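You operate a simulated robot arm through the tools that you are given. There is no shell and no other tool.

Carry out the task below with a simulated two-armed robot. There is one attempt and no reset: what you move stays moved.

## Task
Bring the mains back and feed the yellow plug alone.
Fine: shut the cabinet door and turn the other plug's switch off before you turn the main isolator on; then turn the yellow switch on.

It is judged by the outcome, as a careful person would: the job done as asked, and still so three seconds after it is handed in. It fails if anything else is knocked over, pushed out of place, dropped, spilled or broken.

## Robot
Two 7-joint arms with two-finger parallel grippers on one trunk that stands fixed in place. Base frame: the origin is at the foot of the trunk, x ahead of it, y to its left, z up. Lengths are in mm, angles in degrees, forces in N, time in s.
The left shoulder is at [50, 209, 1246], the right one opposite. With the tool pointing down near the work surface each hand reaches from about 100 to 860 mm from the base axis, measured 20 degrees to its own side. Payload 4.4 kg a hand.
The tool frame of a hand sits at the grasp point between the pads (the TCP): z along the fingers, y along the line on which they close. The tips reach 23 mm beyond it. The gripper opens to 94 mm. The fingers are 38 mm wide and 10 mm thick; the gripper's body (54 by 96 mm) begins 39 mm behind the TCP.
Orientation is told as [roll, pitch, yaw] about the base's x, y, z axes, in that order, counted from this pose: with the fingers straight down and closing along the base's y, the tool's x points along the base's -x, its y along +y and its z along -z.

## Interface
- The arms move only by the tool drive_tool. It takes "left_steps", "right_steps" or both (then of equal length, played together; a hand with none holds still); each is a list of rows, each a list of 7 numbers: the shift along the tool's x, y, z in mm, then the turn, a rotation vector about the tool's x, y, z in degrees, then the finger opening in mm, from 0 to 94. In form: [[dx, dy, dz, ax, ay, az, hand], ...]. A call has 1 to 20 rows; each row shifts and turns the commanded pose from where the row before left it, along the tool's axes as they then stand. A row lasts 0.2 s, in which the tool goes at most 50 mm and 8.6 degrees; a call with a longer step from one row to the next is refused whole, and so is a gripper value outside its range. Where a pose cannot be reached the arm comes as near as it can. A force on the tool above 40 N (or 10 N above the force at the start of the call, whichever is more), or a blocked arm, ends the call early, and 0.2 s more pass. The fingers move at their own pace (about 108 mm/s each) and stop on an object; they squeeze with about 33 N. The grip force told is the motor's: it shows also when the fingers shut on nothing. Time passes only in rows, and 0.2 s behind the last, so rows that do not move let the fingers close. It gives the time, the measured TCP pose, the force on the tool (base axes), the opening and the grip force at its end, in the units of the frame above (readings bear some noise), with the torque about the TCP (base axes, N m) and any sound that the robot's microphone picked up.
- Cameras (640 x 400 px; columns grow to the right, rows downward): "scene" is now at [148, -46, 1450.7]; the picture's right is [-0.51, -0.86, 0.00], its down [-0.23, 0.14, -0.96] and it looks along [0.83, -0.49, -0.27] (base axes); focal length 308 px, centre (320, 200). "left" rides on the left gripper at [86, -16, -74] in its tool frame; the picture's right is [0.18, 0.98, 0.00], its down [-0.58, 0.11, -0.81] and it looks along [-0.79, 0.15, 0.59] (tool axes); focal length 243 px, centre (320, 200). "right" rides on the right gripper at [86, 16, -74] in its tool frame; the picture's right is [-0.18, 0.98, 0.00], its down [-0.58, -0.11, -0.81] and it looks along [-0.79, -0.15, 0.59] (tool axes); focal length 243 px, centre (320, 200). There is no depth. A picture from a camera that has moved, and an enlarged one, comes with that camera's place and axes in the base frame and with its lens.
- camera(camera): a new picture of that camera. It takes no simulated time.
- move_column(by): slides the trunk up (or, below 0, down) by that many mm; the arms and the scene camera ride with it, the base frame stays. It gives what a move gives, with no picture.
- aim_head(pan, tilt): turns the head with the scene camera to pan (to the left, within 80 degrees either way) and tilt (down, from -29 to 69), counted from straight ahead of the robot. It gives what a move gives.
- zoom(camera, box): a new picture of the part [left, top, right, bottom] of that camera's present view, enlarged. It takes no simulated time.
- finish_job(): hands the job in; it is judged then, once.

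Places have to be worked out from the pictures, the camera data and where the tool is seen. Open the grippers and draw the arms clear of the work before you hand the job in, unless the task says otherwise.

The tools are called after ">>>" as name(argument=value, ...) on one line, values as JSON. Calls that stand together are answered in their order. drive_tool: Moves the arms, as the interface text tells. Its arguments: {"type":"object","properties":{"left_steps":{"type":"array","items":{"type":"array","items":{"type":"number"}}},"right_steps":{"type":"array","items":{"type":"array","items":{"type":"number"}}}},"required":[]} The other tools are called the same way: move_column (by) moves the trunk up or down; aim_head (pan, tilt) turns the head that bears the scene camera; camera (camera) takes a picture; zoom (camera, box) takes an enlarged picture of a part of a camera's view; finish_job () hands the job in.

At the start:

```text
time: 0.0
left_tcp_pos: [504.7, -82.0, 1385.9]
left_ee_rot: [0.1, 0.0, 0.1]
left_contact_force: [0.0, -0.2, 0.0]
left_torque: [-0.01, 0.04, -0.02]
left_width: 93.9
left_gripper_force: 0.0
right_tcp_pos: [464.2, -531.3, 1412.9]
right_ee_rot: [0.0, 0.1, 0.0]
right_contact_force: [-0.5, 0.4, 0.3]
right_torque: [-0.02, 0.01, 0.02]
right_width: 94.0
right_gripper_force: 0.1
trunk travel left (down, up): [-325.0, 238.0]
head pan, tilt (commanded): [-30.6, 15.8]
```

scene: 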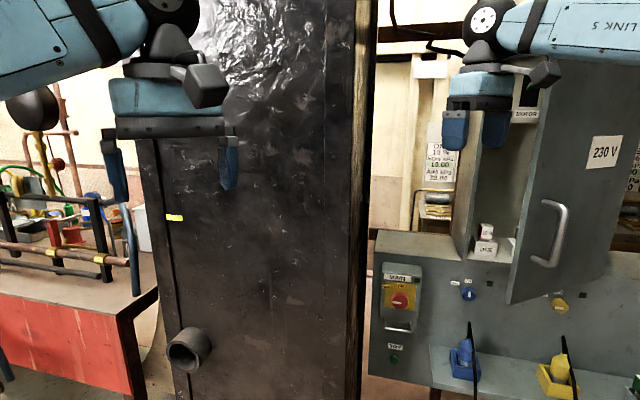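
right: 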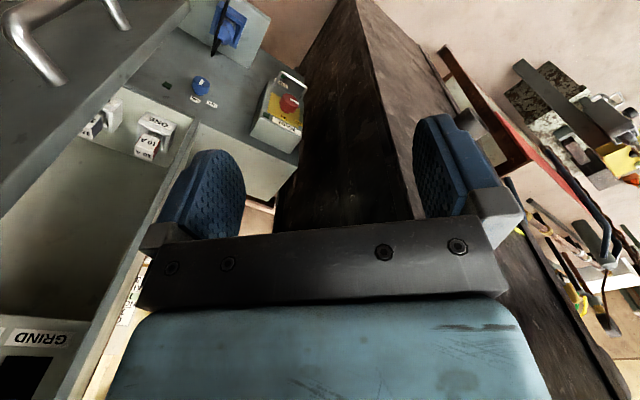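
left: 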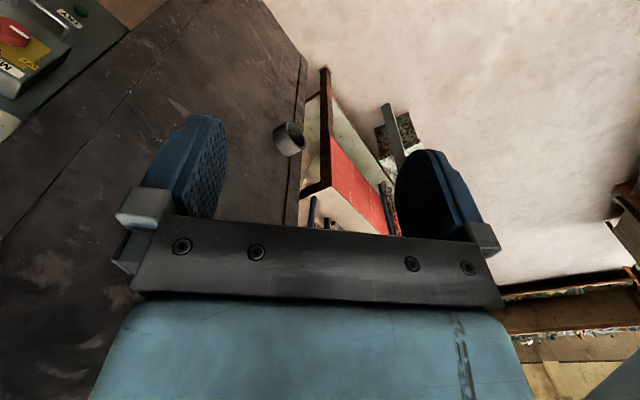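

The scene shows a grey panel to the right with an isolator, blue and yellow switches, and a cabinet with an open door. I look closer before moving.

>>> zoom(camera="scene", box=[360, 220, 640, 400])

>>> zoom(camera="scene", box=[420, 60, 640, 310])

>>> aim_head(pan=-55, tilt=25)

```text
2.22 times, centred on (500, 310) of scene
camera zoom: at [148.0, -46.0, 1450.7], right [-0.51, -0.86, 0.0], down [-0.23, 0.14, -0.96], along [0.83, -0.49, -0.27], focal length 685 px, centre (-80, -44)
```

zoom: 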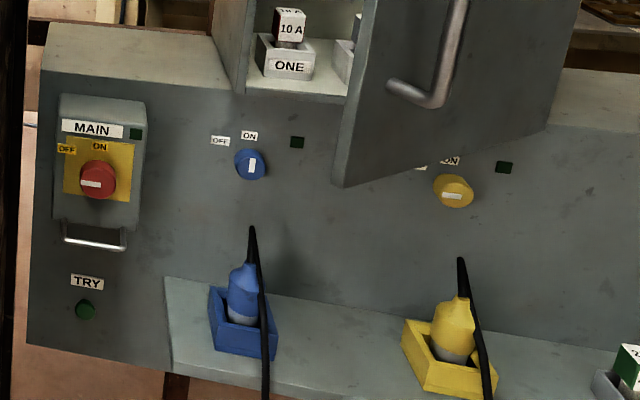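

```text
1.60 times, centred on (530, 185) of scene
camera zoom: at [148.0, -46.0, 1450.7], right [-0.51, -0.86, 0.0], down [-0.23, 0.14, -0.96], along [0.83, -0.49, -0.27], focal length 493 px, centre (-16, 224)
```

zoom: 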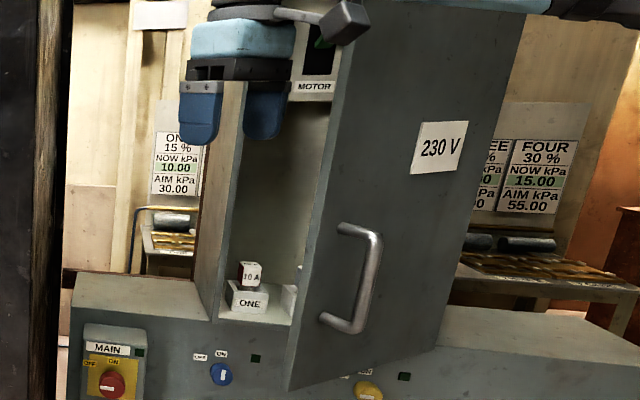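

```text
time: 0.9
left_tcp_pos: [504.4, -82.1, 1385.6]
left_ee_rot: [0.0, 0.0, 0.0]
left_contact_force: [-0.3, -0.1, -0.9]
left_torque: [-0.03, -0.01, -0.01]
left_width: 94.1
left_gripper_force: 0.0
right_tcp_pos: [465.2, -531.7, 1413.0]
right_ee_rot: [0.0, 0.0, 0.0]
right_contact_force: [-0.1, 0.9, -0.4]
right_torque: [0.05, 0.01, 0.04]
right_width: 94.1
right_gripper_force: 0.1
trunk travel left (down, up): [-325.0, 238.0]
head pan, tilt (commanded): [-55.0, 25.0]
```

The head has turned. I take a picture from the new aim.

>>> camera(camera="scene")

>>> zoom(camera="scene", box=[100, 150, 420, 400])

```text
taken
camera scene: at [120.5, -73.9, 1435.7], right [-0.82, -0.57, 0.0], down [-0.24, 0.35, -0.91], along [0.52, -0.74, -0.42], focal length 308 px, centre (320, 200)
```

scene: 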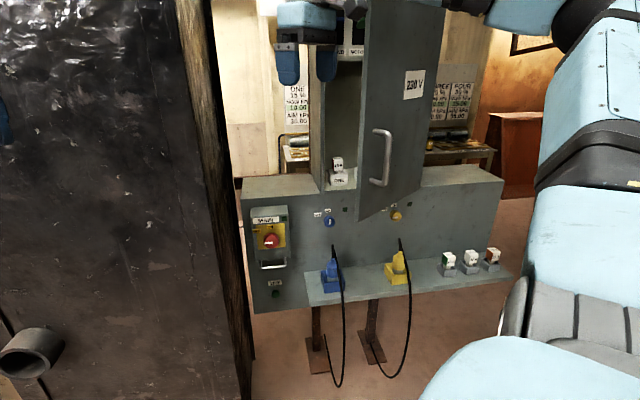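

```text
1.60 times, centred on (260, 275) of scene
camera zoom: at [120.5, -73.9, 1435.7], right [-0.82, -0.57, 0.0], down [-0.24, 0.35, -0.91], along [0.52, -0.74, -0.42], focal length 493 px, centre (416, 80)
```

zoom: 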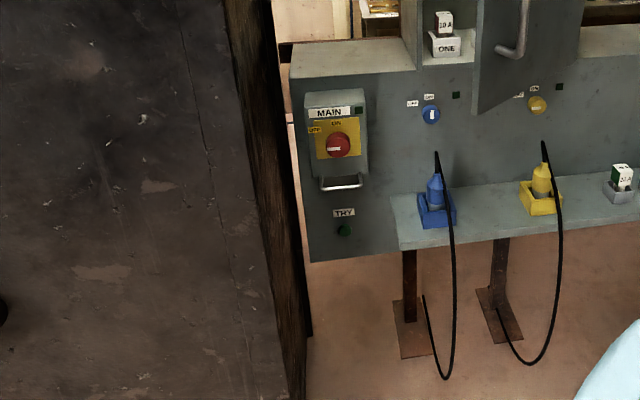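

I estimate the red main knob near [718,-659,910], the blue knob near [622,-845,929] and the yellow one near [452,-1010,929], with the panel normal pointing towards -x,+y. I zoom in on the right hand's view and on the cabinet.

>>> zoom(camera="right", box=[0, 0, 320, 200])

>>> zoom(camera="scene", box=[230, 0, 520, 180])

>>> zoom(camera="scene", box=[230, 150, 440, 280])

```text
2.00 times, centred on (160, 100) of right
camera zoom: at [377.8, -514.1, 1486.7], right [0.18, 0.98, 0.0], down [0.58, -0.11, 0.81], along [0.79, -0.15, -0.59], focal length 485 px, centre (640, 400)
```

zoom: 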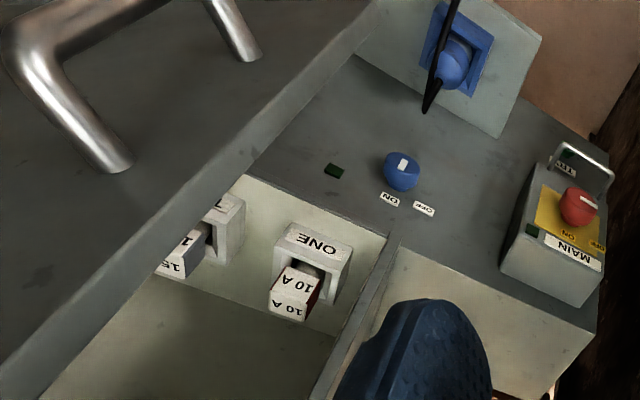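

```text
2.21 times, centred on (375, 90) of scene
camera zoom: at [120.5, -73.9, 1435.7], right [-0.82, -0.57, 0.0], down [-0.24, 0.35, -0.91], along [0.52, -0.74, -0.42], focal length 680 px, centre (199, 443)
```

zoom: 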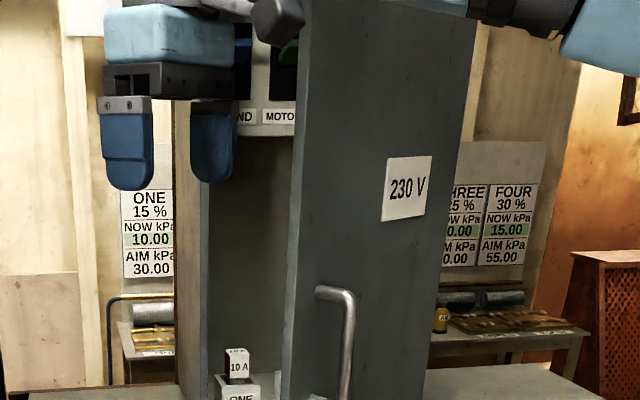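

```text
3.05 times, centred on (335, 215) of scene
camera zoom: at [120.5, -73.9, 1435.7], right [-0.82, -0.57, 0.0], down [-0.24, 0.35, -0.91], along [0.52, -0.74, -0.42], focal length 939 px, centre (274, 154)
```

zoom: 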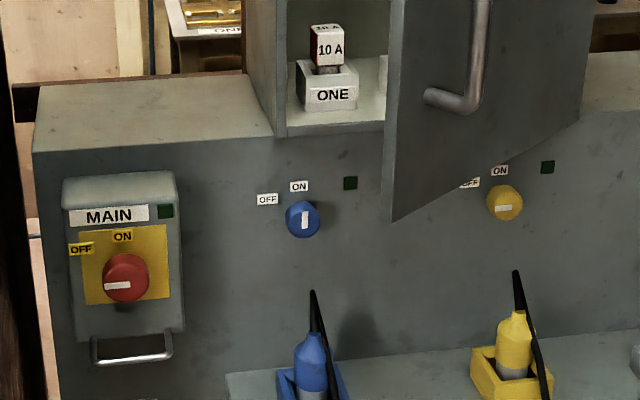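

The cabinet door is hinged on its right (about [399,-1086]), with its free edge near [462,-749], about 35-40° open. Red and yellow pointers lie left (OFF), blue points up (ON). I lower the trunk so that the shoulder is level with the work.

>>> move_column(by=-220)

```text
time: 3.2
left_tcp_pos: [504.6, -82.2, 1165.8]
left_ee_rot: [0.1, 0.0, -0.1]
left_contact_force: [0.4, -0.2, -0.4]
left_torque: [-0.02, 0.0, 0.04]
left_width: 94.0
left_gripper_force: 0.1
right_tcp_pos: [462.8, -530.6, 1192.7]
right_ee_rot: [0.1, 0.0, 0.1]
right_contact_force: [-0.9, 0.9, 0.4]
right_torque: [0.04, -0.02, 0.01]
right_width: 94.1
right_gripper_force: 0.1
trunk travel left (down, up): [-105.0, 458.0]
head pan, tilt (commanded): [-55.0, 25.0]
```

The trunk is 220 mm lower. I look again from the scene and right cameras.

>>> camera(camera="scene")

>>> camera(camera="right")

```text
taken
camera scene: at [120.3, -73.9, 1215.8], right [-0.82, -0.57, 0.0], down [-0.24, 0.35, -0.91], along [0.52, -0.74, -0.42], focal length 308 px, centre (320, 200)
```

scene: 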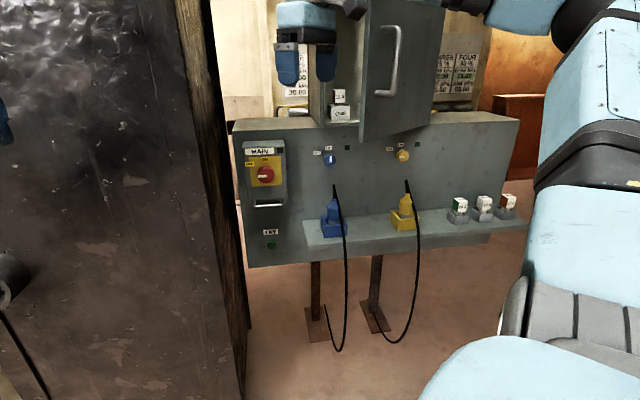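

```text
taken
camera right: at [377.6, -514.0, 1266.9], right [0.18, 0.98, 0.0], down [0.58, -0.11, 0.81], along [0.79, -0.15, -0.59], focal length 243 px, centre (320, 200)
```

right: 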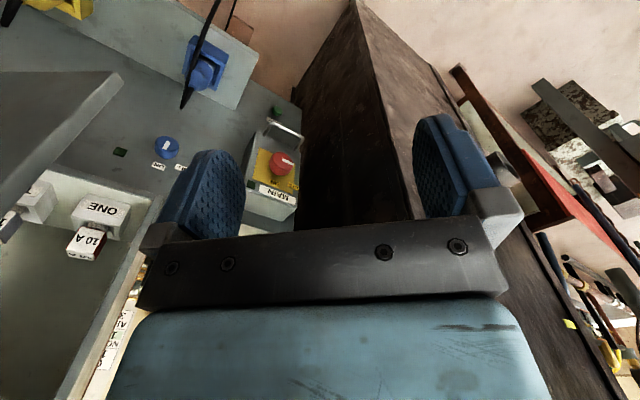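

I use the vertical baseline for triangulation and zoom on the panel for exact pixels.

>>> zoom(camera="scene", box=[230, 100, 440, 230])

>>> zoom(camera="scene", box=[270, 0, 530, 160])

>>> zoom(camera="right", box=[0, 0, 320, 200])

```text
3.05 times, centred on (335, 165) of scene
camera zoom: at [120.3, -73.9, 1215.8], right [-0.82, -0.57, 0.0], down [-0.24, 0.35, -0.91], along [0.52, -0.74, -0.42], focal length 939 px, centre (274, 307)
```

zoom: 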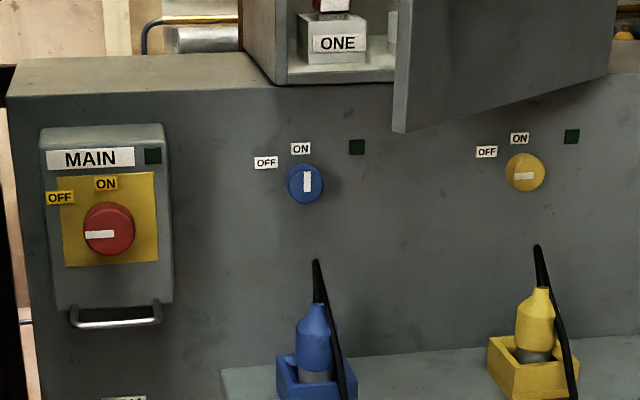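

```text
2.46 times, centred on (400, 80) of scene
camera zoom: at [120.3, -73.9, 1215.8], right [-0.82, -0.57, 0.0], down [-0.24, 0.35, -0.91], along [0.52, -0.74, -0.42], focal length 758 px, centre (123, 495)
```

zoom: 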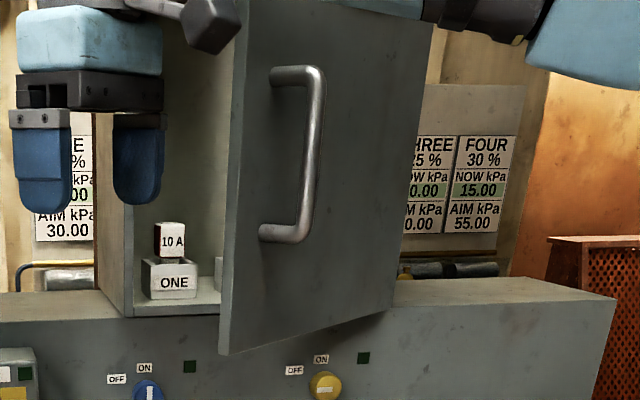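

```text
2.00 times, centred on (160, 100) of right
camera zoom: at [377.6, -514.0, 1266.9], right [0.18, 0.98, 0.0], down [0.58, -0.11, 0.81], along [0.79, -0.15, -0.59], focal length 485 px, centre (640, 400)
```

zoom: 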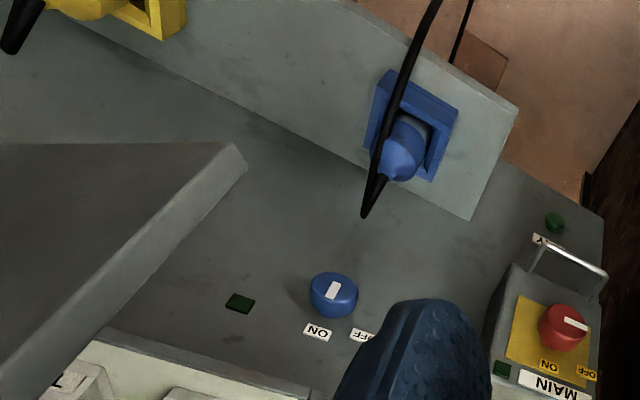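

Triangulation gives the red knob at about [715,-656,914], blue [629,-855,921], yellow [454,-1017,923], the door's free lower corner at [456,-737,1026] and its hinge at [399,-1078]. The into-panel direction is about [0.68,-0.73,0]. I now turn the right hand in place to point along it.

>>> drive_tool(right_steps=[[0, 0, 0, 5.99, -5.57, 0, 0], [0, 0, 0, 5.99, -5.57, 0, 0], [0, 0, 0, 5.99, -5.57, 0, 0], [0, 0, 0, 5.99, -5.57, 0, 0], [0, 0, 0, 5.99, -5.57, 0, 0], [0, 0, 0, 5.99, -5.57, 0, 0], [0, 0, 0, 5.99, -5.57, 0, 0], [0, 0, 0, 5.99, -5.57, 0, 0], [0, 0, 0, 5.99, -5.57, 0, 0], [0, 0, 0, 5.99, -5.57, 0, 0], [0, 0, 0, 5.99, -5.57, 0, 0]])

```text
time: 5.6
left_tcp_pos: [505.7, -81.1, 1165.1]
left_ee_rot: [0.0, -0.1, 0.0]
left_contact_force: [-0.4, -0.3, -0.2]
left_torque: [-0.01, -0.01, 0.04]
left_width: 94.0
left_gripper_force: 0.1
right_tcp_pos: [464.0, -531.0, 1192.9]
right_ee_rot: [-90.1, -42.8, 43.2]
right_contact_force: [0.6, 0.4, 0.0]
right_torque: [-0.01, -0.01, 0.0]
right_width: 0.0
right_gripper_force: 32.6
trunk travel left (down, up): [-105.0, 458.0]
head pan, tilt (commanded): [-55.0, 25.0]
```

The rotation went as commanded. I check from the cameras.

>>> camera(camera="scene")

>>> camera(camera="right")

```text
taken
camera scene: at [120.6, -73.9, 1215.7], right [-0.82, -0.57, 0.0], down [-0.24, 0.35, -0.91], along [0.52, -0.74, -0.42], focal length 308 px, centre (320, 200)
```

scene: 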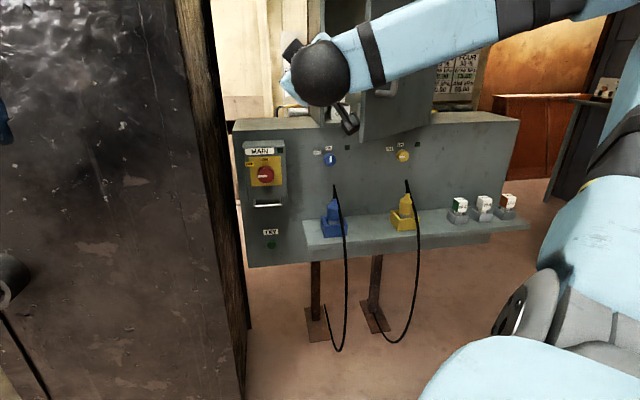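

```text
taken
camera right: at [375.9, -511.1, 1121.5], right [0.59, 0.55, -0.59], down [-0.29, 0.83, 0.47], along [0.75, -0.1, 0.65], focal length 243 px, centre (320, 200)
```

right: 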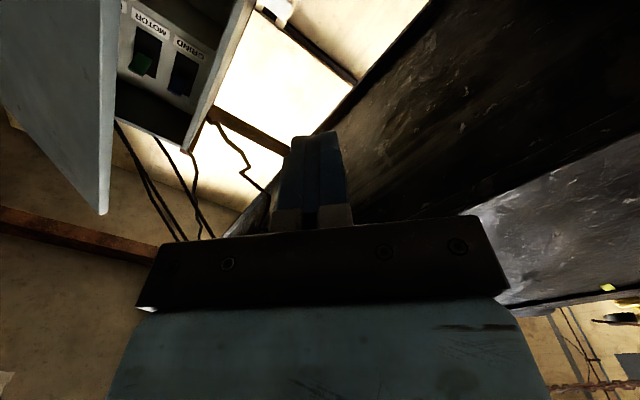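

The hand points into the panel with its camera down-right. I roll it about its own axis so that the camera side faces straight down and keep the fingers shut for pushing.

>>> drive_tool(right_steps=[[0, 0, 0, 0, 0, 7.8, 0], [0, 0, 0, 0, 0, 7.8, 0], [0, 0, 0, 0, 0, 7.8, 0], [0, 0, 0, 0, 0, 7.8, 0], [0, 0, 0, 0, 0, 7.8, 0], [0, 0, 0, 0, 0, 7.8, 0]])

```text
time: 7.0
left_tcp_pos: [503.4, -81.1, 1165.0]
left_ee_rot: [0.0, 0.0, 0.0]
left_contact_force: [-0.9, -0.2, 1.1]
left_torque: [-0.01, -0.01, -0.01]
left_width: 94.3
left_gripper_force: 0.1
right_tcp_pos: [463.9, -531.7, 1192.9]
right_ee_rot: [-75.8, -89.9, 28.8]
right_contact_force: [0.0, -0.5, 0.0]
right_torque: [-0.02, 0.01, 0.01]
right_width: 0.2
right_gripper_force: 33.1
trunk travel left (down, up): [-105.0, 458.0]
head pan, tilt (commanded): [-55.0, 25.0]
```

The tool's x now points down, y left along the panel, z into it. I lower to z≈1070 and go to a spot about 60 mm in front of the door face, below its handle.

>>> drive_tool(right_steps=[[30.75, 0, 0, 0, 0, 0, 0], [30.75, 0, 0, 0, 0, 0, 0], [30.75, 0, 0, 0, 0, 0, 0], [30.75, 0, 0, 0, 0, 0, 0], [0, -28.5, 12.75, 0, 0, 0, 0], [0, -28.5, 12.75, 0, 0, 0, 0], [0, -28.5, 12.75, 0, 0, 0, 0], [0, -28.5, 12.75, 0, 0, 0, 0], [0, -28.5, 12.75, 0, 0, 0, 0], [0, -28.5, 12.75, 0, 0, 0, 0], [0, -28.5, 12.75, 0, 0, 0, 0], [0, -28.5, 12.75, 0, 0, 0, 0]])

>>> camera(camera="scene")

>>> camera(camera="right")

```text
time: 9.6
left_tcp_pos: [505.3, -82.1, 1165.4]
left_ee_rot: [0.0, -0.1, 0.0]
left_contact_force: [0.5, 0.3, -0.4]
left_torque: [0.01, -0.02, 0.0]
left_width: 94.0
left_gripper_force: 0.2
right_tcp_pos: [439.8, -605.7, 1081.2]
right_ee_rot: [-41.4, -89.6, -6.3]
right_contact_force: [0.7, 0.0, 0.3]
right_torque: [0.02, -0.02, 0.0]
right_width: 0.0
right_gripper_force: 32.4
right hand out of reach, approached as far as the arm can: row 7, 8, 9, 10, 11, 12
trunk travel left (down, up): [-105.0, 458.0]
head pan, tilt (commanded): [-55.0, 25.0]
```

```text
taken
camera scene: at [121.0, -73.8, 1215.6], right [-0.82, -0.57, 0.0], down [-0.24, 0.35, -0.91], along [0.52, -0.74, -0.42], focal length 308 px, centre (320, 200)
```

scene: 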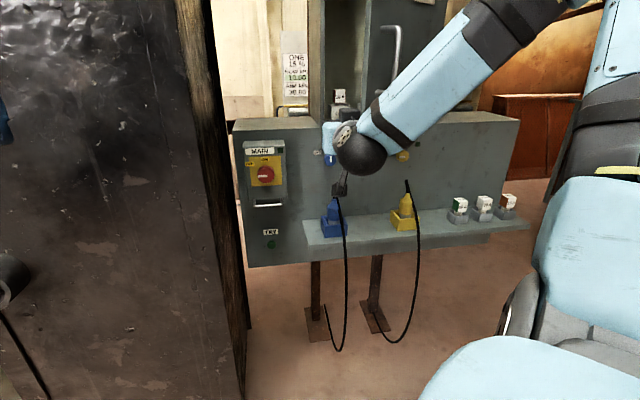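

```text
taken
camera right: at [401.4, -539.7, 993.9], right [0.73, 0.66, 0.18], down [-0.62, 0.52, 0.59], along [0.29, -0.54, 0.79], focal length 243 px, centre (320, 200)
```

right: 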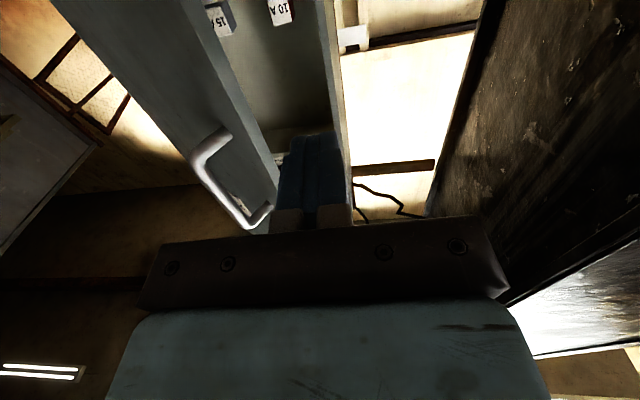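

The arm could not fold that far with the tool level; it stopped at [440,-606,1081], clear of the door. I tilt the tool 45° downwards, which lifts the wrist and should be easier to reach with.

>>> drive_tool(right_steps=[[0, 0, 0, 0, 0, 0, 0], [0, 0, 0, 0, 7.5, 0, 0], [0, 0, 0, 0, 7.5, 0, 0], [0, 0, 0, 0, 7.5, 0, 0], [0, 0, 0, 0, 7.5, 0, 0], [0, 0, 0, 0, 7.5, 0, 0], [0, 0, 0, 0, 7.5, 0, 0]])

>>> camera(camera="scene")

>>> camera(camera="right")

```text
time: 11.2
left_tcp_pos: [504.0, -82.5, 1165.8]
left_ee_rot: [0.0, 0.0, -0.1]
left_contact_force: [0.7, -0.1, 0.3]
left_torque: [0.01, 0.01, 0.0]
left_width: 93.9
left_gripper_force: 0.1
right_tcp_pos: [438.5, -604.3, 1080.1]
right_ee_rot: [-0.3, -44.9, -46.7]
right_contact_force: [0.9, 0.0, 0.4]
right_torque: [-0.01, 0.03, 0.03]
right_width: 0.0
right_gripper_force: 32.9
trunk travel left (down, up): [-105.0, 458.0]
head pan, tilt (commanded): [-55.0, 25.0]
```

```text
taken
camera scene: at [120.4, -74.5, 1215.6], right [-0.82, -0.57, 0.0], down [-0.24, 0.35, -0.91], along [0.52, -0.74, -0.42], focal length 308 px, centre (320, 200)
```

scene: 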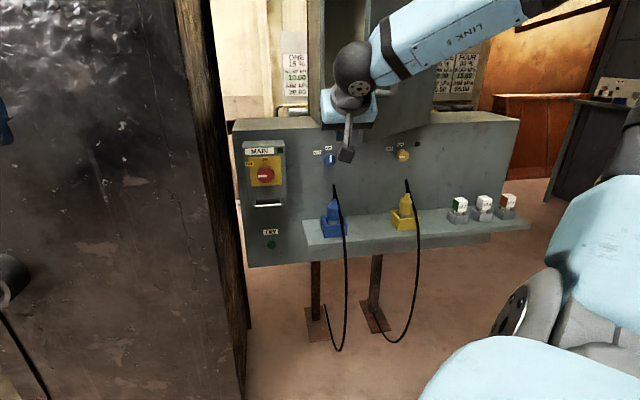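

```text
taken
camera right: at [373.5, -510.2, 1070.6], right [0.81, 0.57, 0.13], down [-0.18, 0.04, 0.98], along [0.56, -0.82, 0.14], focal length 243 px, centre (320, 200)
```

right: 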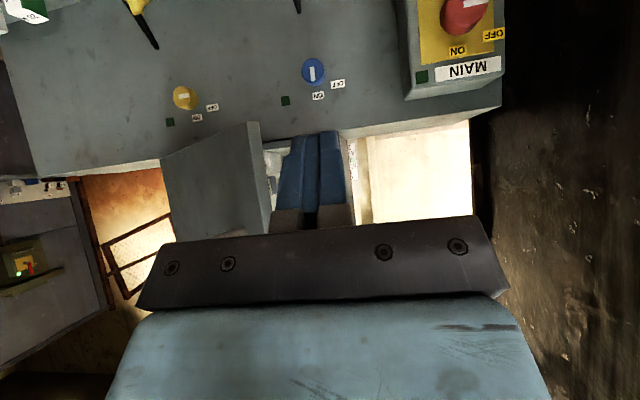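

With the tool tilted, the wrist camera sees the panel well and confirms the knob places. I turn the hand to azimuth -25° and go round to a spot in front of the door face, on the hinge side of its handle.

>>> drive_tool(right_steps=[[0, 0, 0, -5.19, 0, -5.19, 0], [0, 0, 0, -5.19, 0, -5.19, 0], [0, 0, 0, -5.19, 0, -5.19, 0], [4.1, -29.45, -5.15, 0, 0, 0, 0], [4.1, -29.45, -5.15, 0, 0, 0, 0], [4.1, -29.45, -5.15, 0, 0, 0, 0], [4.1, -29.45, -5.15, 0, 0, 0, 0], [-7.4, -31.25, 7.4, 0, 0, 0, 0], [-7.4, -31.25, 7.4, 0, 0, 0, 0], [-7.4, -31.25, 7.4, 0, 0, 0, 0], [-7.4, -31.25, 7.4, 0, 0, 0, 0]])

>>> camera(camera="scene")

>>> camera(camera="right")

```text
time: 13.6
left_tcp_pos: [504.8, -81.0, 1164.7]
left_ee_rot: [0.0, -0.1, -0.1]
left_contact_force: [-0.4, 1.1, -1.0]
left_torque: [0.0, -0.02, -0.01]
left_width: 94.1
left_gripper_force: 0.1
right_tcp_pos: [348.9, -832.3, 1087.5]
right_ee_rot: [-0.3, -44.9, -24.8]
right_contact_force: [1.0, -0.3, 1.1]
right_torque: [0.01, -0.02, 0.01]
right_width: 0.1
right_gripper_force: 32.9
trunk travel left (down, up): [-105.0, 458.0]
head pan, tilt (commanded): [-55.0, 25.0]
```

```text
taken
camera scene: at [120.4, -74.5, 1215.7], right [-0.82, -0.57, 0.0], down [-0.24, 0.35, -0.91], along [0.52, -0.74, -0.42], focal length 308 px, centre (320, 200)
```

scene: 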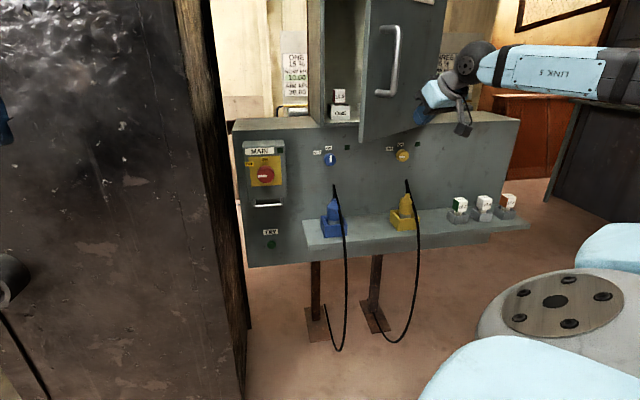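

```text
taken
camera right: at [254.2, -768.4, 1076.8], right [0.53, 0.84, 0.13], down [-0.19, -0.03, 0.98], along [0.82, -0.55, 0.14], focal length 243 px, centre (320, 200)
```

right: 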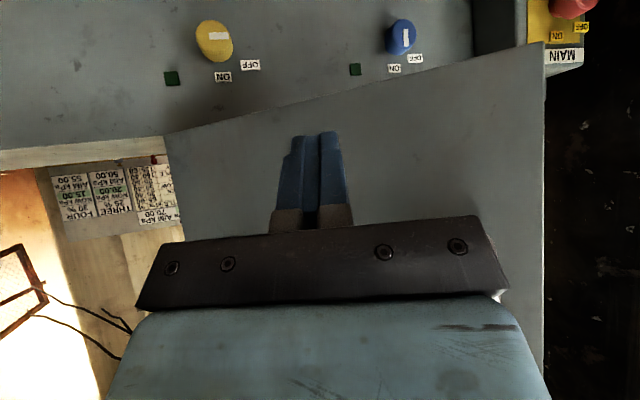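

The hand is in front of the door. The yellow knob's pointer looks different here, so I zoom in to check it.

>>> zoom(camera="right", box=[150, 0, 470, 100])

>>> zoom(camera="scene", box=[300, 100, 440, 190])

```text
2.00 times, centred on (310, 50) of right
camera zoom: at [254.2, -768.4, 1076.8], right [0.53, 0.84, 0.13], down [-0.19, -0.03, 0.98], along [0.82, -0.55, 0.14], focal length 485 px, centre (340, 500)
```

zoom: 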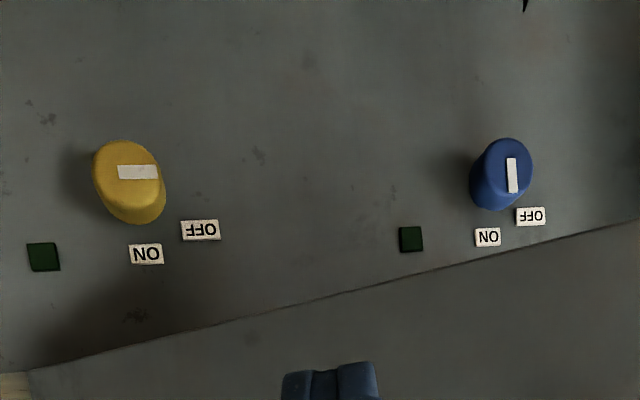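

```text
4.44 times, centred on (370, 145) of scene
camera zoom: at [120.4, -74.5, 1215.7], right [-0.82, -0.57, 0.0], down [-0.24, 0.35, -0.91], along [0.52, -0.74, -0.42], focal length 1369 px, centre (98, 444)
```

zoom: 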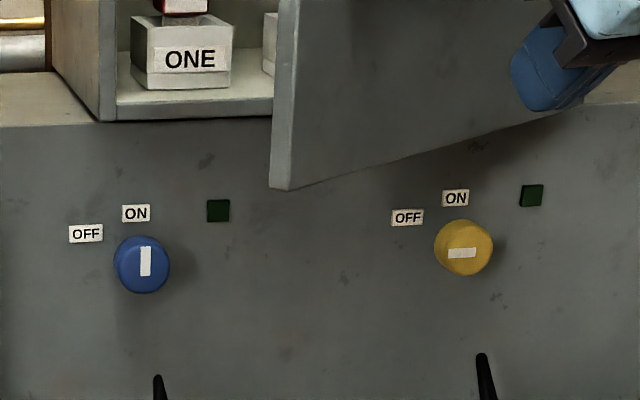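

Both marks are clear: yellow is at OFF and blue at ON. I now drive forward to touch the door and start pushing it along its arc.

>>> drive_tool(right_steps=[[-10.5, 3.8, 10.5, 0, 0, 0, 0], [-10.5, 3.8, 10.5, 0, 0, 0, 0], [-10.5, 3.8, 10.5, 0, 0, 0, 0], [-10.5, 3.8, 10.5, 0, 0, 0, 0], [-7.2, 1.85, 7.2, 0, 0, 0, 0], [-7.2, 1.85, 7.2, 0, 0, 0, 0], [-7.2, 1.85, 7.2, 0, 0, 0, 0], [-7.2, 1.85, 7.2, 0, 0, 0, 0]])

>>> camera(camera="scene")

>>> camera(camera="right")

```text
time: 15.4
left_tcp_pos: [504.4, -82.4, 1165.1]
left_ee_rot: [0.0, -0.1, 0.1]
left_contact_force: [-0.7, -1.0, 0.4]
left_torque: [0.0, 0.0, -0.02]
left_width: 94.1
left_gripper_force: 0.1
right_tcp_pos: [451.1, -853.3, 1083.2]
right_ee_rot: [-0.3, -44.8, -24.8]
right_contact_force: [0.6, 0.3, -0.2]
right_torque: [0.0, -0.03, -0.01]
right_width: 0.0
right_gripper_force: 33.4
trunk travel left (down, up): [-105.0, 458.0]
head pan, tilt (commanded): [-55.0, 25.0]
```

```text
taken
camera scene: at [120.8, -74.2, 1215.6], right [-0.82, -0.57, 0.0], down [-0.24, 0.35, -0.91], along [0.52, -0.74, -0.42], focal length 308 px, centre (320, 200)
```

scene: 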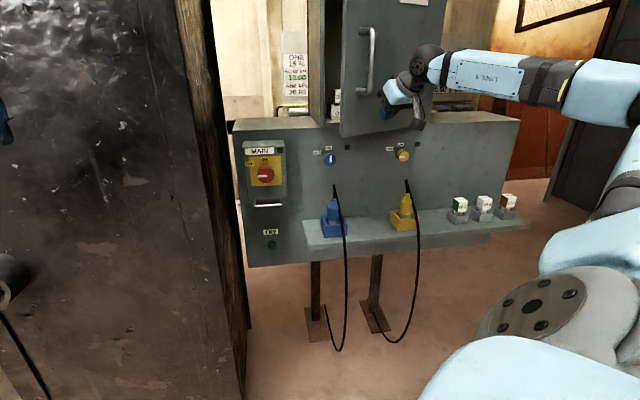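

```text
taken
camera right: at [354.5, -789.0, 1074.2], right [0.53, 0.84, 0.13], down [-0.19, -0.03, 0.98], along [0.82, -0.55, 0.14], focal length 243 px, centre (320, 200)
```

right: 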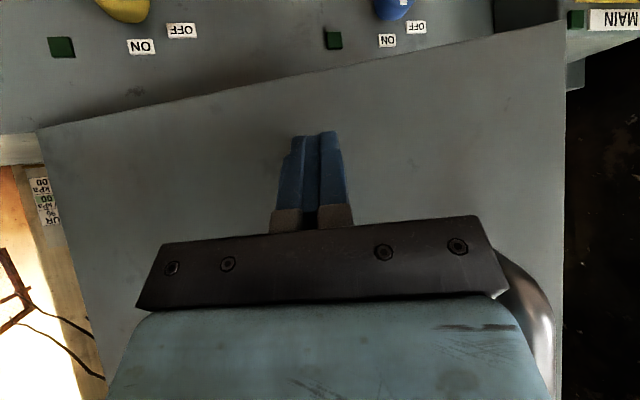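

The door swings freely as I push. I go on along the arc, turning the hand with the door.

>>> drive_tool(right_steps=[[-6.93, 0.45, 6.93, 0, 0, 0, 0], [-6.93, 0.45, 6.93, 0, 0, 0, 0], [-6.96, 0.9, 6.96, 1.77, 0, 1.77, 0], [-6.96, 0.9, 6.96, 1.77, 0, 1.77, 0], [-7.0, 0.8, 7.0, 1.77, 0, 1.77, 0], [-7.0, 0.8, 7.0, 1.77, 0, 1.77, 0], [-6.9, 0.85, 6.9, 1.77, 0, 1.77, 0], [-6.9, 0.85, 6.9, 1.77, 0, 1.77, 0]])

>>> camera(camera="scene")

>>> camera(camera="right")

```text
time: 17.2
left_tcp_pos: [505.7, -81.2, 1165.5]
left_ee_rot: [0.1, -0.1, 0.0]
left_contact_force: [0.6, -0.6, 0.0]
left_torque: [0.01, 0.04, -0.01]
left_width: 94.0
left_gripper_force: 0.0
right_tcp_pos: [521.6, -886.1, 1084.9]
right_ee_rot: [-0.3, -44.9, -39.8]
right_contact_force: [-0.5, -0.3, 0.1]
right_torque: [0.02, -0.02, -0.02]
right_width: 0.0
right_gripper_force: 33.0
trunk travel left (down, up): [-105.0, 458.0]
head pan, tilt (commanded): [-55.0, 25.0]
```

```text
taken
camera scene: at [120.8, -74.0, 1215.6], right [-0.82, -0.57, 0.0], down [-0.24, 0.35, -0.91], along [0.52, -0.74, -0.42], focal length 308 px, centre (320, 200)
```

scene: 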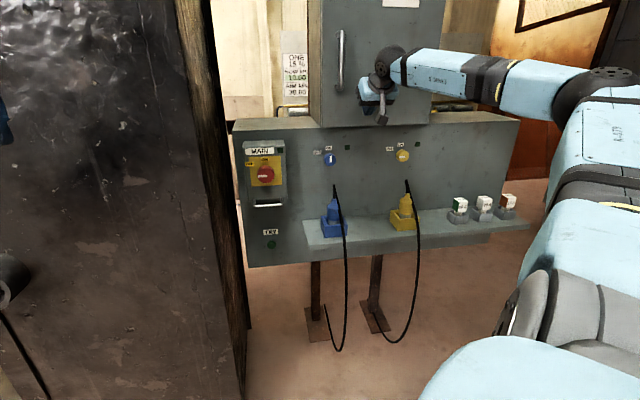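

```text
taken
camera right: at [445.5, -800.7, 1074.2], right [0.73, 0.67, 0.13], down [-0.19, 0.02, 0.98], along [0.65, -0.74, 0.14], focal length 243 px, centre (320, 200)
```

right: 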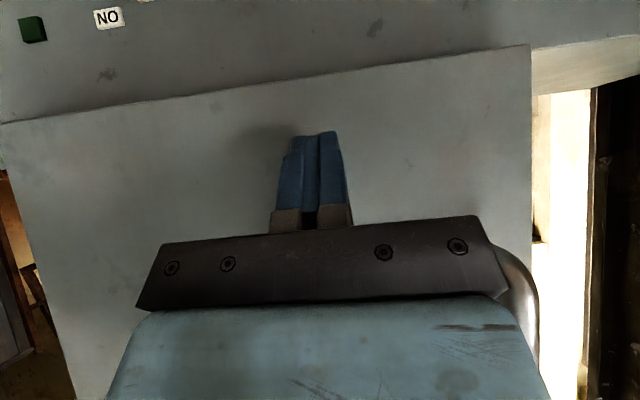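

The door looks almost shut. I push the last degrees slowly until I feel the stop.

>>> drive_tool(right_steps=[[-5.6, 0.75, 5.6, 1.41, 0, 1.41, 0], [-5.6, 0.75, 5.6, 1.41, 0, 1.41, 0], [-4.3, 0.65, 4.3, 1.1, 0, 1.1, 0], [-4.3, 0.65, 4.3, 1.1, 0, 1.1, 0], [-2, 0, 2, 0, 0, 0, 0], [-2, 0, 2, 0, 0, 0, 0]])

>>> zoom(camera="scene", box=[270, 0, 530, 160])

>>> camera(camera="right")

```text
time: 17.8
left_tcp_pos: [500.9, -79.9, 1168.1]
left_ee_rot: [-0.2, -0.2, 0.0]
left_contact_force: [0.2, -0.3, 0.4]
left_torque: [-0.01, 0.02, -0.02]
left_width: 94.1
left_gripper_force: 0.0
right_tcp_pos: [527.9, -890.1, 1086.1]
right_ee_rot: [-0.6, -44.4, -43.4]
right_contact_force: [-26.1, 16.8, 2.9]
right_torque: [-0.23, 0.2, -0.24]
right_width: 0.2
right_gripper_force: 32.7
trunk travel left (down, up): [-105.0, 458.0]
head pan, tilt (commanded): [-55.0, 25.0]
stopped in row 2 (right hand): the force on the tool passed its limit at 59 N (the readings are from after the stop); the commanded pose is now the measured one
```

```text
2.46 times, centred on (400, 80) of scene
camera zoom: at [116.9, -71.5, 1216.5], right [-0.82, -0.57, 0.0], down [-0.24, 0.34, -0.91], along [0.52, -0.74, -0.42], focal length 758 px, centre (123, 495)
```

zoom: 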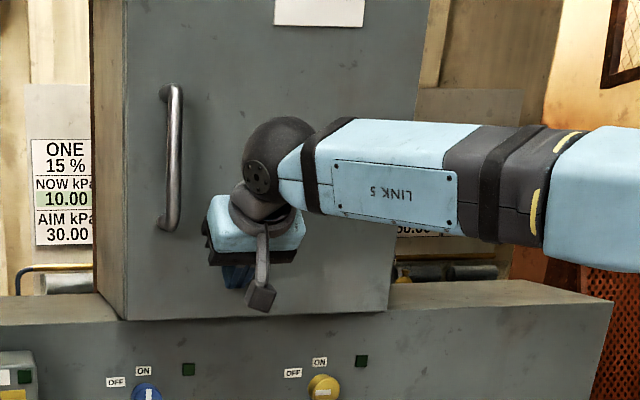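

```text
taken
camera right: at [458.7, -799.8, 1076.8], right [0.77, 0.62, 0.12], down [-0.18, 0.03, 0.98], along [0.61, -0.78, 0.13], focal length 243 px, centre (320, 200)
```

right: 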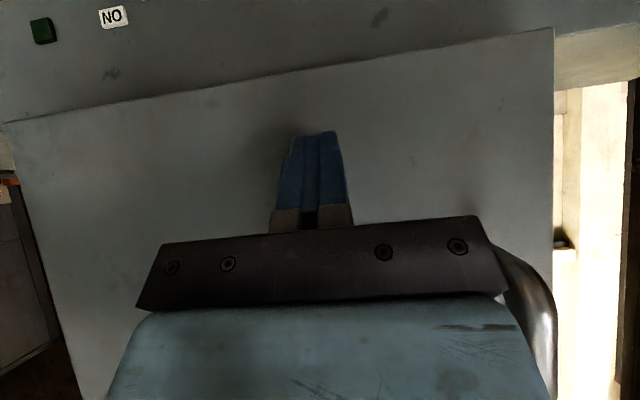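

The contact force rose to about 31 N along the panel normal: the door is against its stop. I back off and look whether it is flush.

>>> drive_tool(right_steps=[[7, 0, -7, 0, 0, 0, 0], [14.1, 0, -14.1, 0, 0, 0, 0], [20, 0, -20, 0, 0, 0, 0], [20, 0, -20, 0, 0, 0, 0], [20, 0, -20, 0, 0, 0, 0]])

>>> zoom(camera="scene", box=[270, 0, 530, 160])

>>> camera(camera="right")

```text
time: 19.0
left_tcp_pos: [504.8, -81.3, 1166.0]
left_ee_rot: [0.1, 0.0, 0.0]
left_contact_force: [-0.9, 0.3, 0.9]
left_torque: [0.04, -0.04, 0.03]
left_width: 94.1
left_gripper_force: 0.1
right_tcp_pos: [447.7, -813.9, 1082.2]
right_ee_rot: [-0.6, -44.3, -43.3]
right_contact_force: [-0.3, -0.2, 0.7]
right_torque: [0.02, 0.01, -0.05]
right_width: 0.0
right_gripper_force: 33.1
trunk travel left (down, up): [-105.0, 458.0]
head pan, tilt (commanded): [-55.0, 25.0]
```

```text
2.46 times, centred on (400, 80) of scene
camera zoom: at [119.9, -73.5, 1215.8], right [-0.82, -0.57, 0.0], down [-0.24, 0.35, -0.91], along [0.52, -0.74, -0.42], focal length 758 px, centre (123, 495)
```

zoom: 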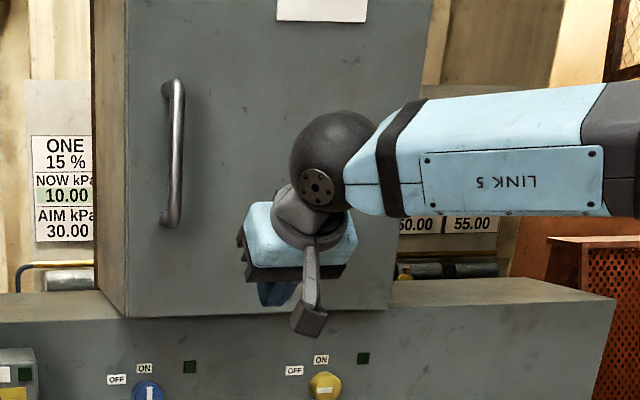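

```text
taken
camera right: at [377.8, -722.8, 1074.2], right [0.77, 0.62, 0.12], down [-0.18, 0.03, 0.98], along [0.61, -0.78, 0.13], focal length 243 px, centre (320, 200)
```

right: 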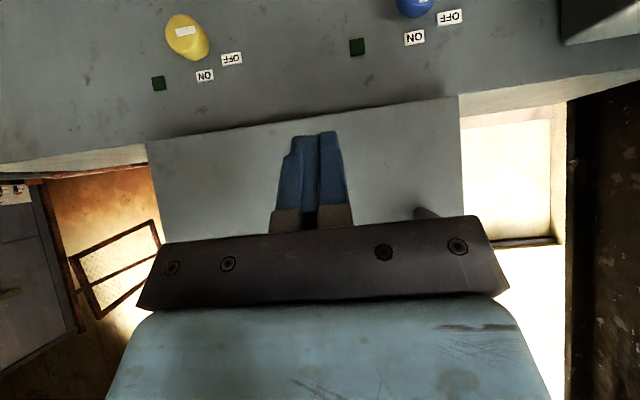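

The door sits flush along the cabinet's lower edge. Next I move to a standoff about 120 mm in front of the blue knob and level the tool along the panel normal, with the fingers opening.

>>> drive_tool(right_steps=[[17.2, 20.4, 28.6, 0, 0, 0, 0], [17.2, 20.4, 28.6, 0, 0, 0, 0], [17.2, 20.4, 28.6, 0, 0, 0, 0], [17.2, 20.4, 28.6, 0, 0, 0, 0], [17.2, 20.4, 28.6, 0, 0, 0, 0], [0, 0, 0, 2.6, 0, 2.6, 80], [0, 0, 0, 0, -7.6, 0, 80], [0, 0, 0, 0, -7.6, 0, 80], [0, 0, 0, 0, -7.6, 0, 80], [0, 0, 0, 0, -7.6, 0, 80], [0, 0, 0, 0, -7.6, 0, 80], [0, 0, 0, 0, -7.6, 0, 80]])

>>> camera(camera="scene")

>>> camera(camera="right")

```text
time: 21.6
left_tcp_pos: [504.2, -80.0, 1165.9]
left_ee_rot: [-0.1, 0.0, -0.1]
left_contact_force: [0.5, 1.1, -1.1]
left_torque: [-0.01, 0.03, -0.02]
left_width: 94.1
left_gripper_force: 0.0
right_tcp_pos: [553.8, -759.9, 942.2]
right_ee_rot: [-2.0, -74.0, -45.8]
right_contact_force: [-0.3, 0.4, -0.5]
right_torque: [0.02, 0.0, -0.03]
right_width: 80.0
right_gripper_force: 0.0
right hand out of reach, approached as far as the arm can: row 10, 11, 12
trunk travel left (down, up): [-105.0, 458.0]
head pan, tilt (commanded): [-55.0, 25.0]
```

```text
taken
camera scene: at [120.6, -72.3, 1215.8], right [-0.82, -0.57, 0.0], down [-0.24, 0.34, -0.91], along [0.52, -0.74, -0.42], focal length 308 px, centre (320, 200)
```

scene: 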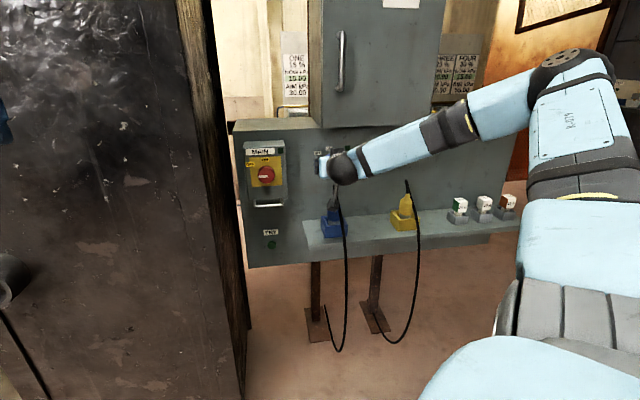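

```text
taken
camera right: at [503.0, -677.4, 877.6], right [0.76, 0.62, 0.17], down [-0.49, 0.39, 0.78], along [0.42, -0.68, 0.6], focal length 243 px, centre (320, 200)
```

right: 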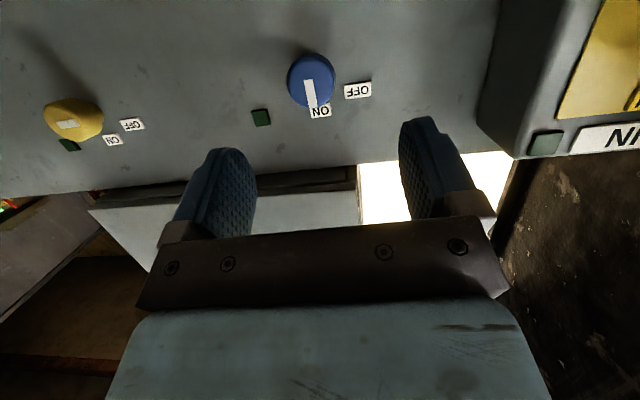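

The level orientation stopped 16° short here, so a wrist joint is probably at its limit. I test in free space whether rolling the hand about its own axis frees it: roll -45°, then level.

>>> drive_tool(right_steps=[[0, 0, 0, 0, 0, -7.5, 80], [0, 0, 0, 0, 0, -7.5, 80], [0, 0, 0, 0, 0, -7.5, 80], [0, 0, 0, 0, 0, -7.5, 80], [0, 0, 0, 0, 0, -7.5, 80], [0, 0, 0, 0, 0, -7.5, 80], [0, 0, 0, 5.6, -5.6, 0, 80], [0, 0, 0, 5.6, -5.6, 0, 80]])

>>> camera(camera="scene")

>>> camera(camera="right")

```text
time: 23.4
left_tcp_pos: [504.9, -81.1, 1165.7]
left_ee_rot: [0.0, 0.0, 0.0]
left_contact_force: [0.7, 0.5, 0.1]
left_torque: [-0.01, -0.02, 0.03]
left_width: 94.2
left_gripper_force: 0.0
right_tcp_pos: [553.6, -761.3, 938.4]
right_ee_rot: [-68.0, -42.3, 26.8]
right_contact_force: [0.2, 0.2, -0.3]
right_torque: [0.02, -0.02, -0.01]
right_width: 80.1
right_gripper_force: 0.1
right hand out of reach, approached as far as the arm can: row 7, 8
trunk travel left (down, up): [-105.0, 458.0]
head pan, tilt (commanded): [-55.0, 25.0]
```

```text
taken
camera scene: at [120.5, -73.9, 1215.7], right [-0.82, -0.57, 0.0], down [-0.24, 0.35, -0.91], along [0.52, -0.74, -0.42], focal length 308 px, centre (320, 200)
```

scene: 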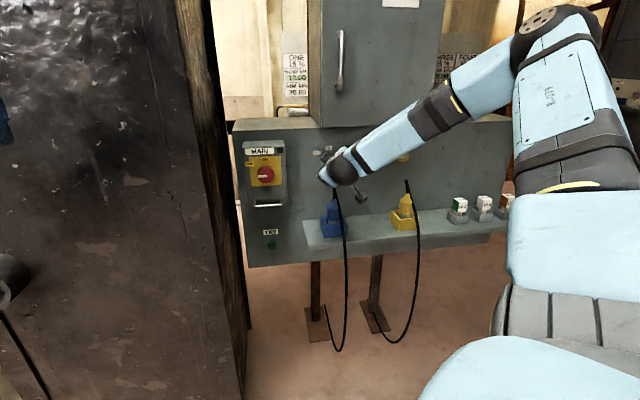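

```text
taken
camera right: at [456.6, -726.3, 889.3], right [0.5, 0.67, -0.55], down [-0.18, 0.7, 0.69], along [0.85, -0.25, 0.47], focal length 243 px, centre (320, 200)
```

right: 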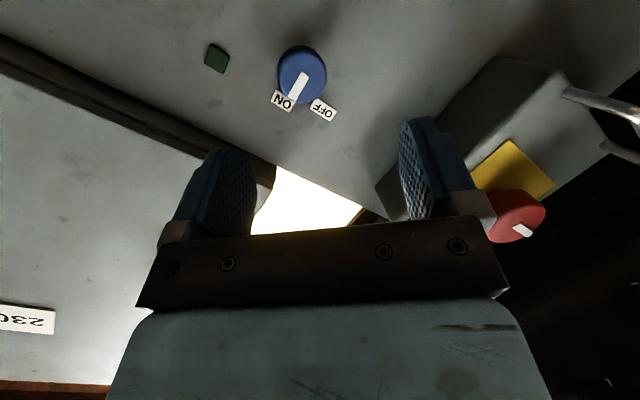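

Rolling does not help: the forearm slopes down too steeply. I raise and retract the hand, then lower the trunk by 100 mm so that the forearm lies flatter.

>>> drive_tool(right_steps=[[-14.75, -15.25, -16.6, 0, 0, 0, 80], [-14.75, -15.25, -16.6, 0, 0, 0, 80], [-14.75, -15.25, -16.6, 0, 0, 0, 80], [-14.75, -15.25, -16.6, 0, 0, 0, 80]])

>>> move_column(by=-100)

```text
time: 24.4
left_tcp_pos: [504.1, -80.7, 1165.7]
left_ee_rot: [-0.1, 0.0, 0.0]
left_contact_force: [-0.5, 0.6, 0.3]
left_torque: [0.0, -0.02, -0.02]
left_width: 93.9
left_gripper_force: 0.2
right_tcp_pos: [524.2, -730.3, 1037.9]
right_ee_rot: [-67.9, -42.4, 26.8]
right_contact_force: [0.3, 0.2, 0.0]
right_torque: [0.01, -0.03, 0.01]
right_width: 80.3
right_gripper_force: 0.1
trunk travel left (down, up): [-105.0, 458.0]
head pan, tilt (commanded): [-55.0, 25.0]
```

```text
time: 25.7
left_tcp_pos: [505.2, -80.8, 1065.5]
left_ee_rot: [0.0, 0.0, 0.0]
left_contact_force: [0.7, -0.7, -0.4]
left_torque: [-0.04, -0.02, 0.01]
left_width: 94.0
left_gripper_force: 0.0
right_tcp_pos: [524.7, -731.1, 938.4]
right_ee_rot: [-68.0, -42.3, 26.8]
right_contact_force: [1.1, 0.2, -0.2]
right_torque: [-0.04, -0.01, -0.01]
right_width: 79.8
right_gripper_force: 0.0
trunk travel left (down, up): [-5.0, 558.0]
head pan, tilt (commanded): [-55.0, 25.0]
```

The trunk is 100 mm lower. I try to level the tool again.

>>> drive_tool(right_steps=[[0, 0, 0, 3.87, -3.81, 0, 80], [0, 0, 0, 3.87, -3.81, 0, 80], [0, 0, 0, 3.87, -3.81, 0, 80]])

>>> camera(camera="scene")

>>> camera(camera="right")

```text
time: 26.5
left_tcp_pos: [504.6, -82.1, 1067.4]
left_ee_rot: [0.0, 0.0, 0.0]
left_contact_force: [0.3, -0.7, -0.1]
left_torque: [0.02, 0.02, 0.01]
left_width: 94.2
left_gripper_force: 0.0
right_tcp_pos: [524.1, -730.9, 936.5]
right_ee_rot: [-79.0, -44.0, 34.3]
right_contact_force: [0.2, 0.3, 0.6]
right_torque: [0.02, 0.04, 0.04]
right_width: 80.4
right_gripper_force: 0.1
right hand out of reach, approached as far as the arm can: row 3
trunk travel left (down, up): [-5.0, 558.0]
head pan, tilt (commanded): [-55.0, 25.0]
```

```text
taken
camera scene: at [120.4, -74.5, 1115.7], right [-0.82, -0.57, 0.0], down [-0.24, 0.35, -0.91], along [0.52, -0.74, -0.42], focal length 308 px, centre (320, 200)
```

scene: 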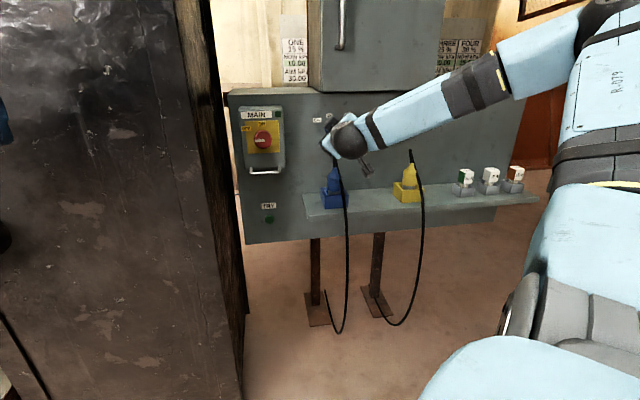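

```text
taken
camera right: at [431.6, -701.7, 875.7], right [0.56, 0.61, -0.57], down [-0.24, 0.77, 0.59], along [0.8, -0.2, 0.57], focal length 243 px, centre (320, 200)
```

right: 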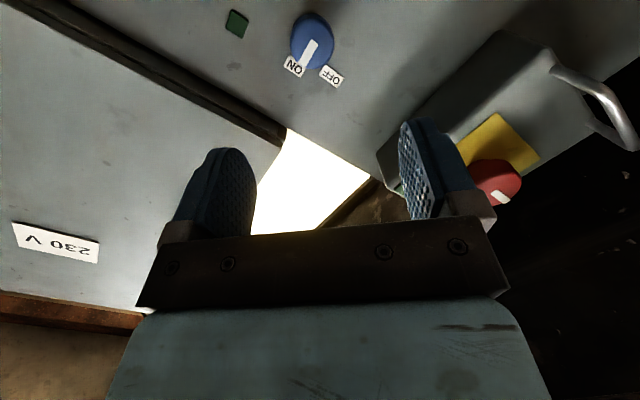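

Now only 8° short of level. I move 60 mm closer to the knob, where the arm is more stretched, and try to level the remaining angle.

>>> drive_tool(right_steps=[[-2.3, -1.7, 20, 0, 0, 0, 80], [-2.3, -1.7, 20, 0, 0, 0, 80], [-2.3, -1.7, 20, 0, 0, 0, 80], [0, 0, 0, 2.9, -2.88, 0, 80], [0, 0, 0, 2.9, -2.88, 0, 80]])

>>> camera(camera="scene")

>>> camera(camera="right")

```text
time: 27.7
left_tcp_pos: [504.8, -81.9, 1066.7]
left_ee_rot: [-0.1, 0.0, 0.1]
left_contact_force: [0.1, -0.4, -0.1]
left_torque: [0.03, 0.01, 0.05]
left_width: 94.0
left_gripper_force: 0.1
right_tcp_pos: [570.4, -769.0, 955.5]
right_ee_rot: [-81.7, -44.2, 36.1]
right_contact_force: [-0.8, 0.8, -1.2]
right_torque: [-0.03, -0.03, 0.04]
right_width: 80.3
right_gripper_force: 0.1
right hand out of reach, approached as far as the arm can: row 4, 5
trunk travel left (down, up): [-5.0, 558.0]
head pan, tilt (commanded): [-55.0, 25.0]
```

```text
taken
camera scene: at [120.4, -74.5, 1115.6], right [-0.82, -0.57, 0.0], down [-0.24, 0.35, -0.91], along [0.52, -0.74, -0.42], focal length 308 px, centre (320, 200)
```

scene: 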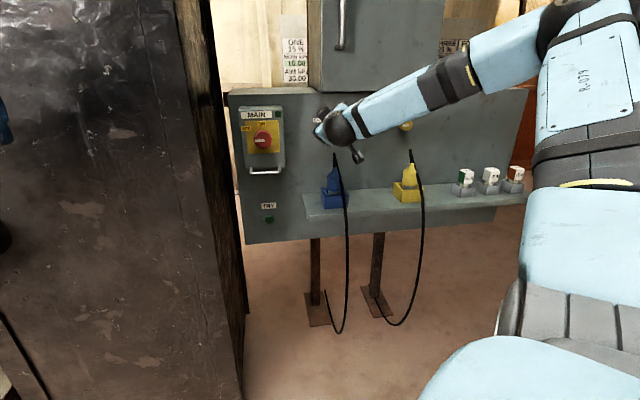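

```text
taken
camera right: at [478.6, -740.7, 889.8], right [0.57, 0.59, -0.57], down [-0.25, 0.78, 0.57], along [0.78, -0.18, 0.6], focal length 243 px, centre (320, 200)
```

right: 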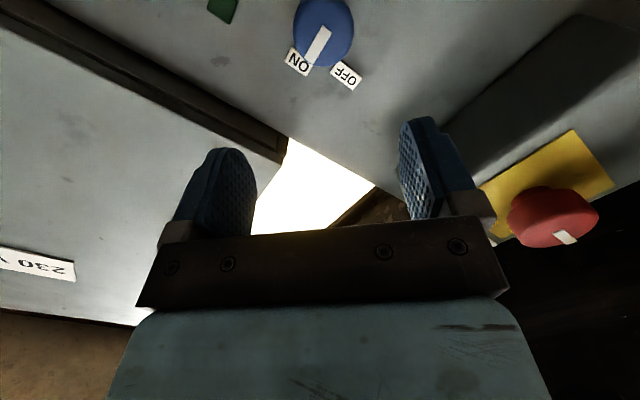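

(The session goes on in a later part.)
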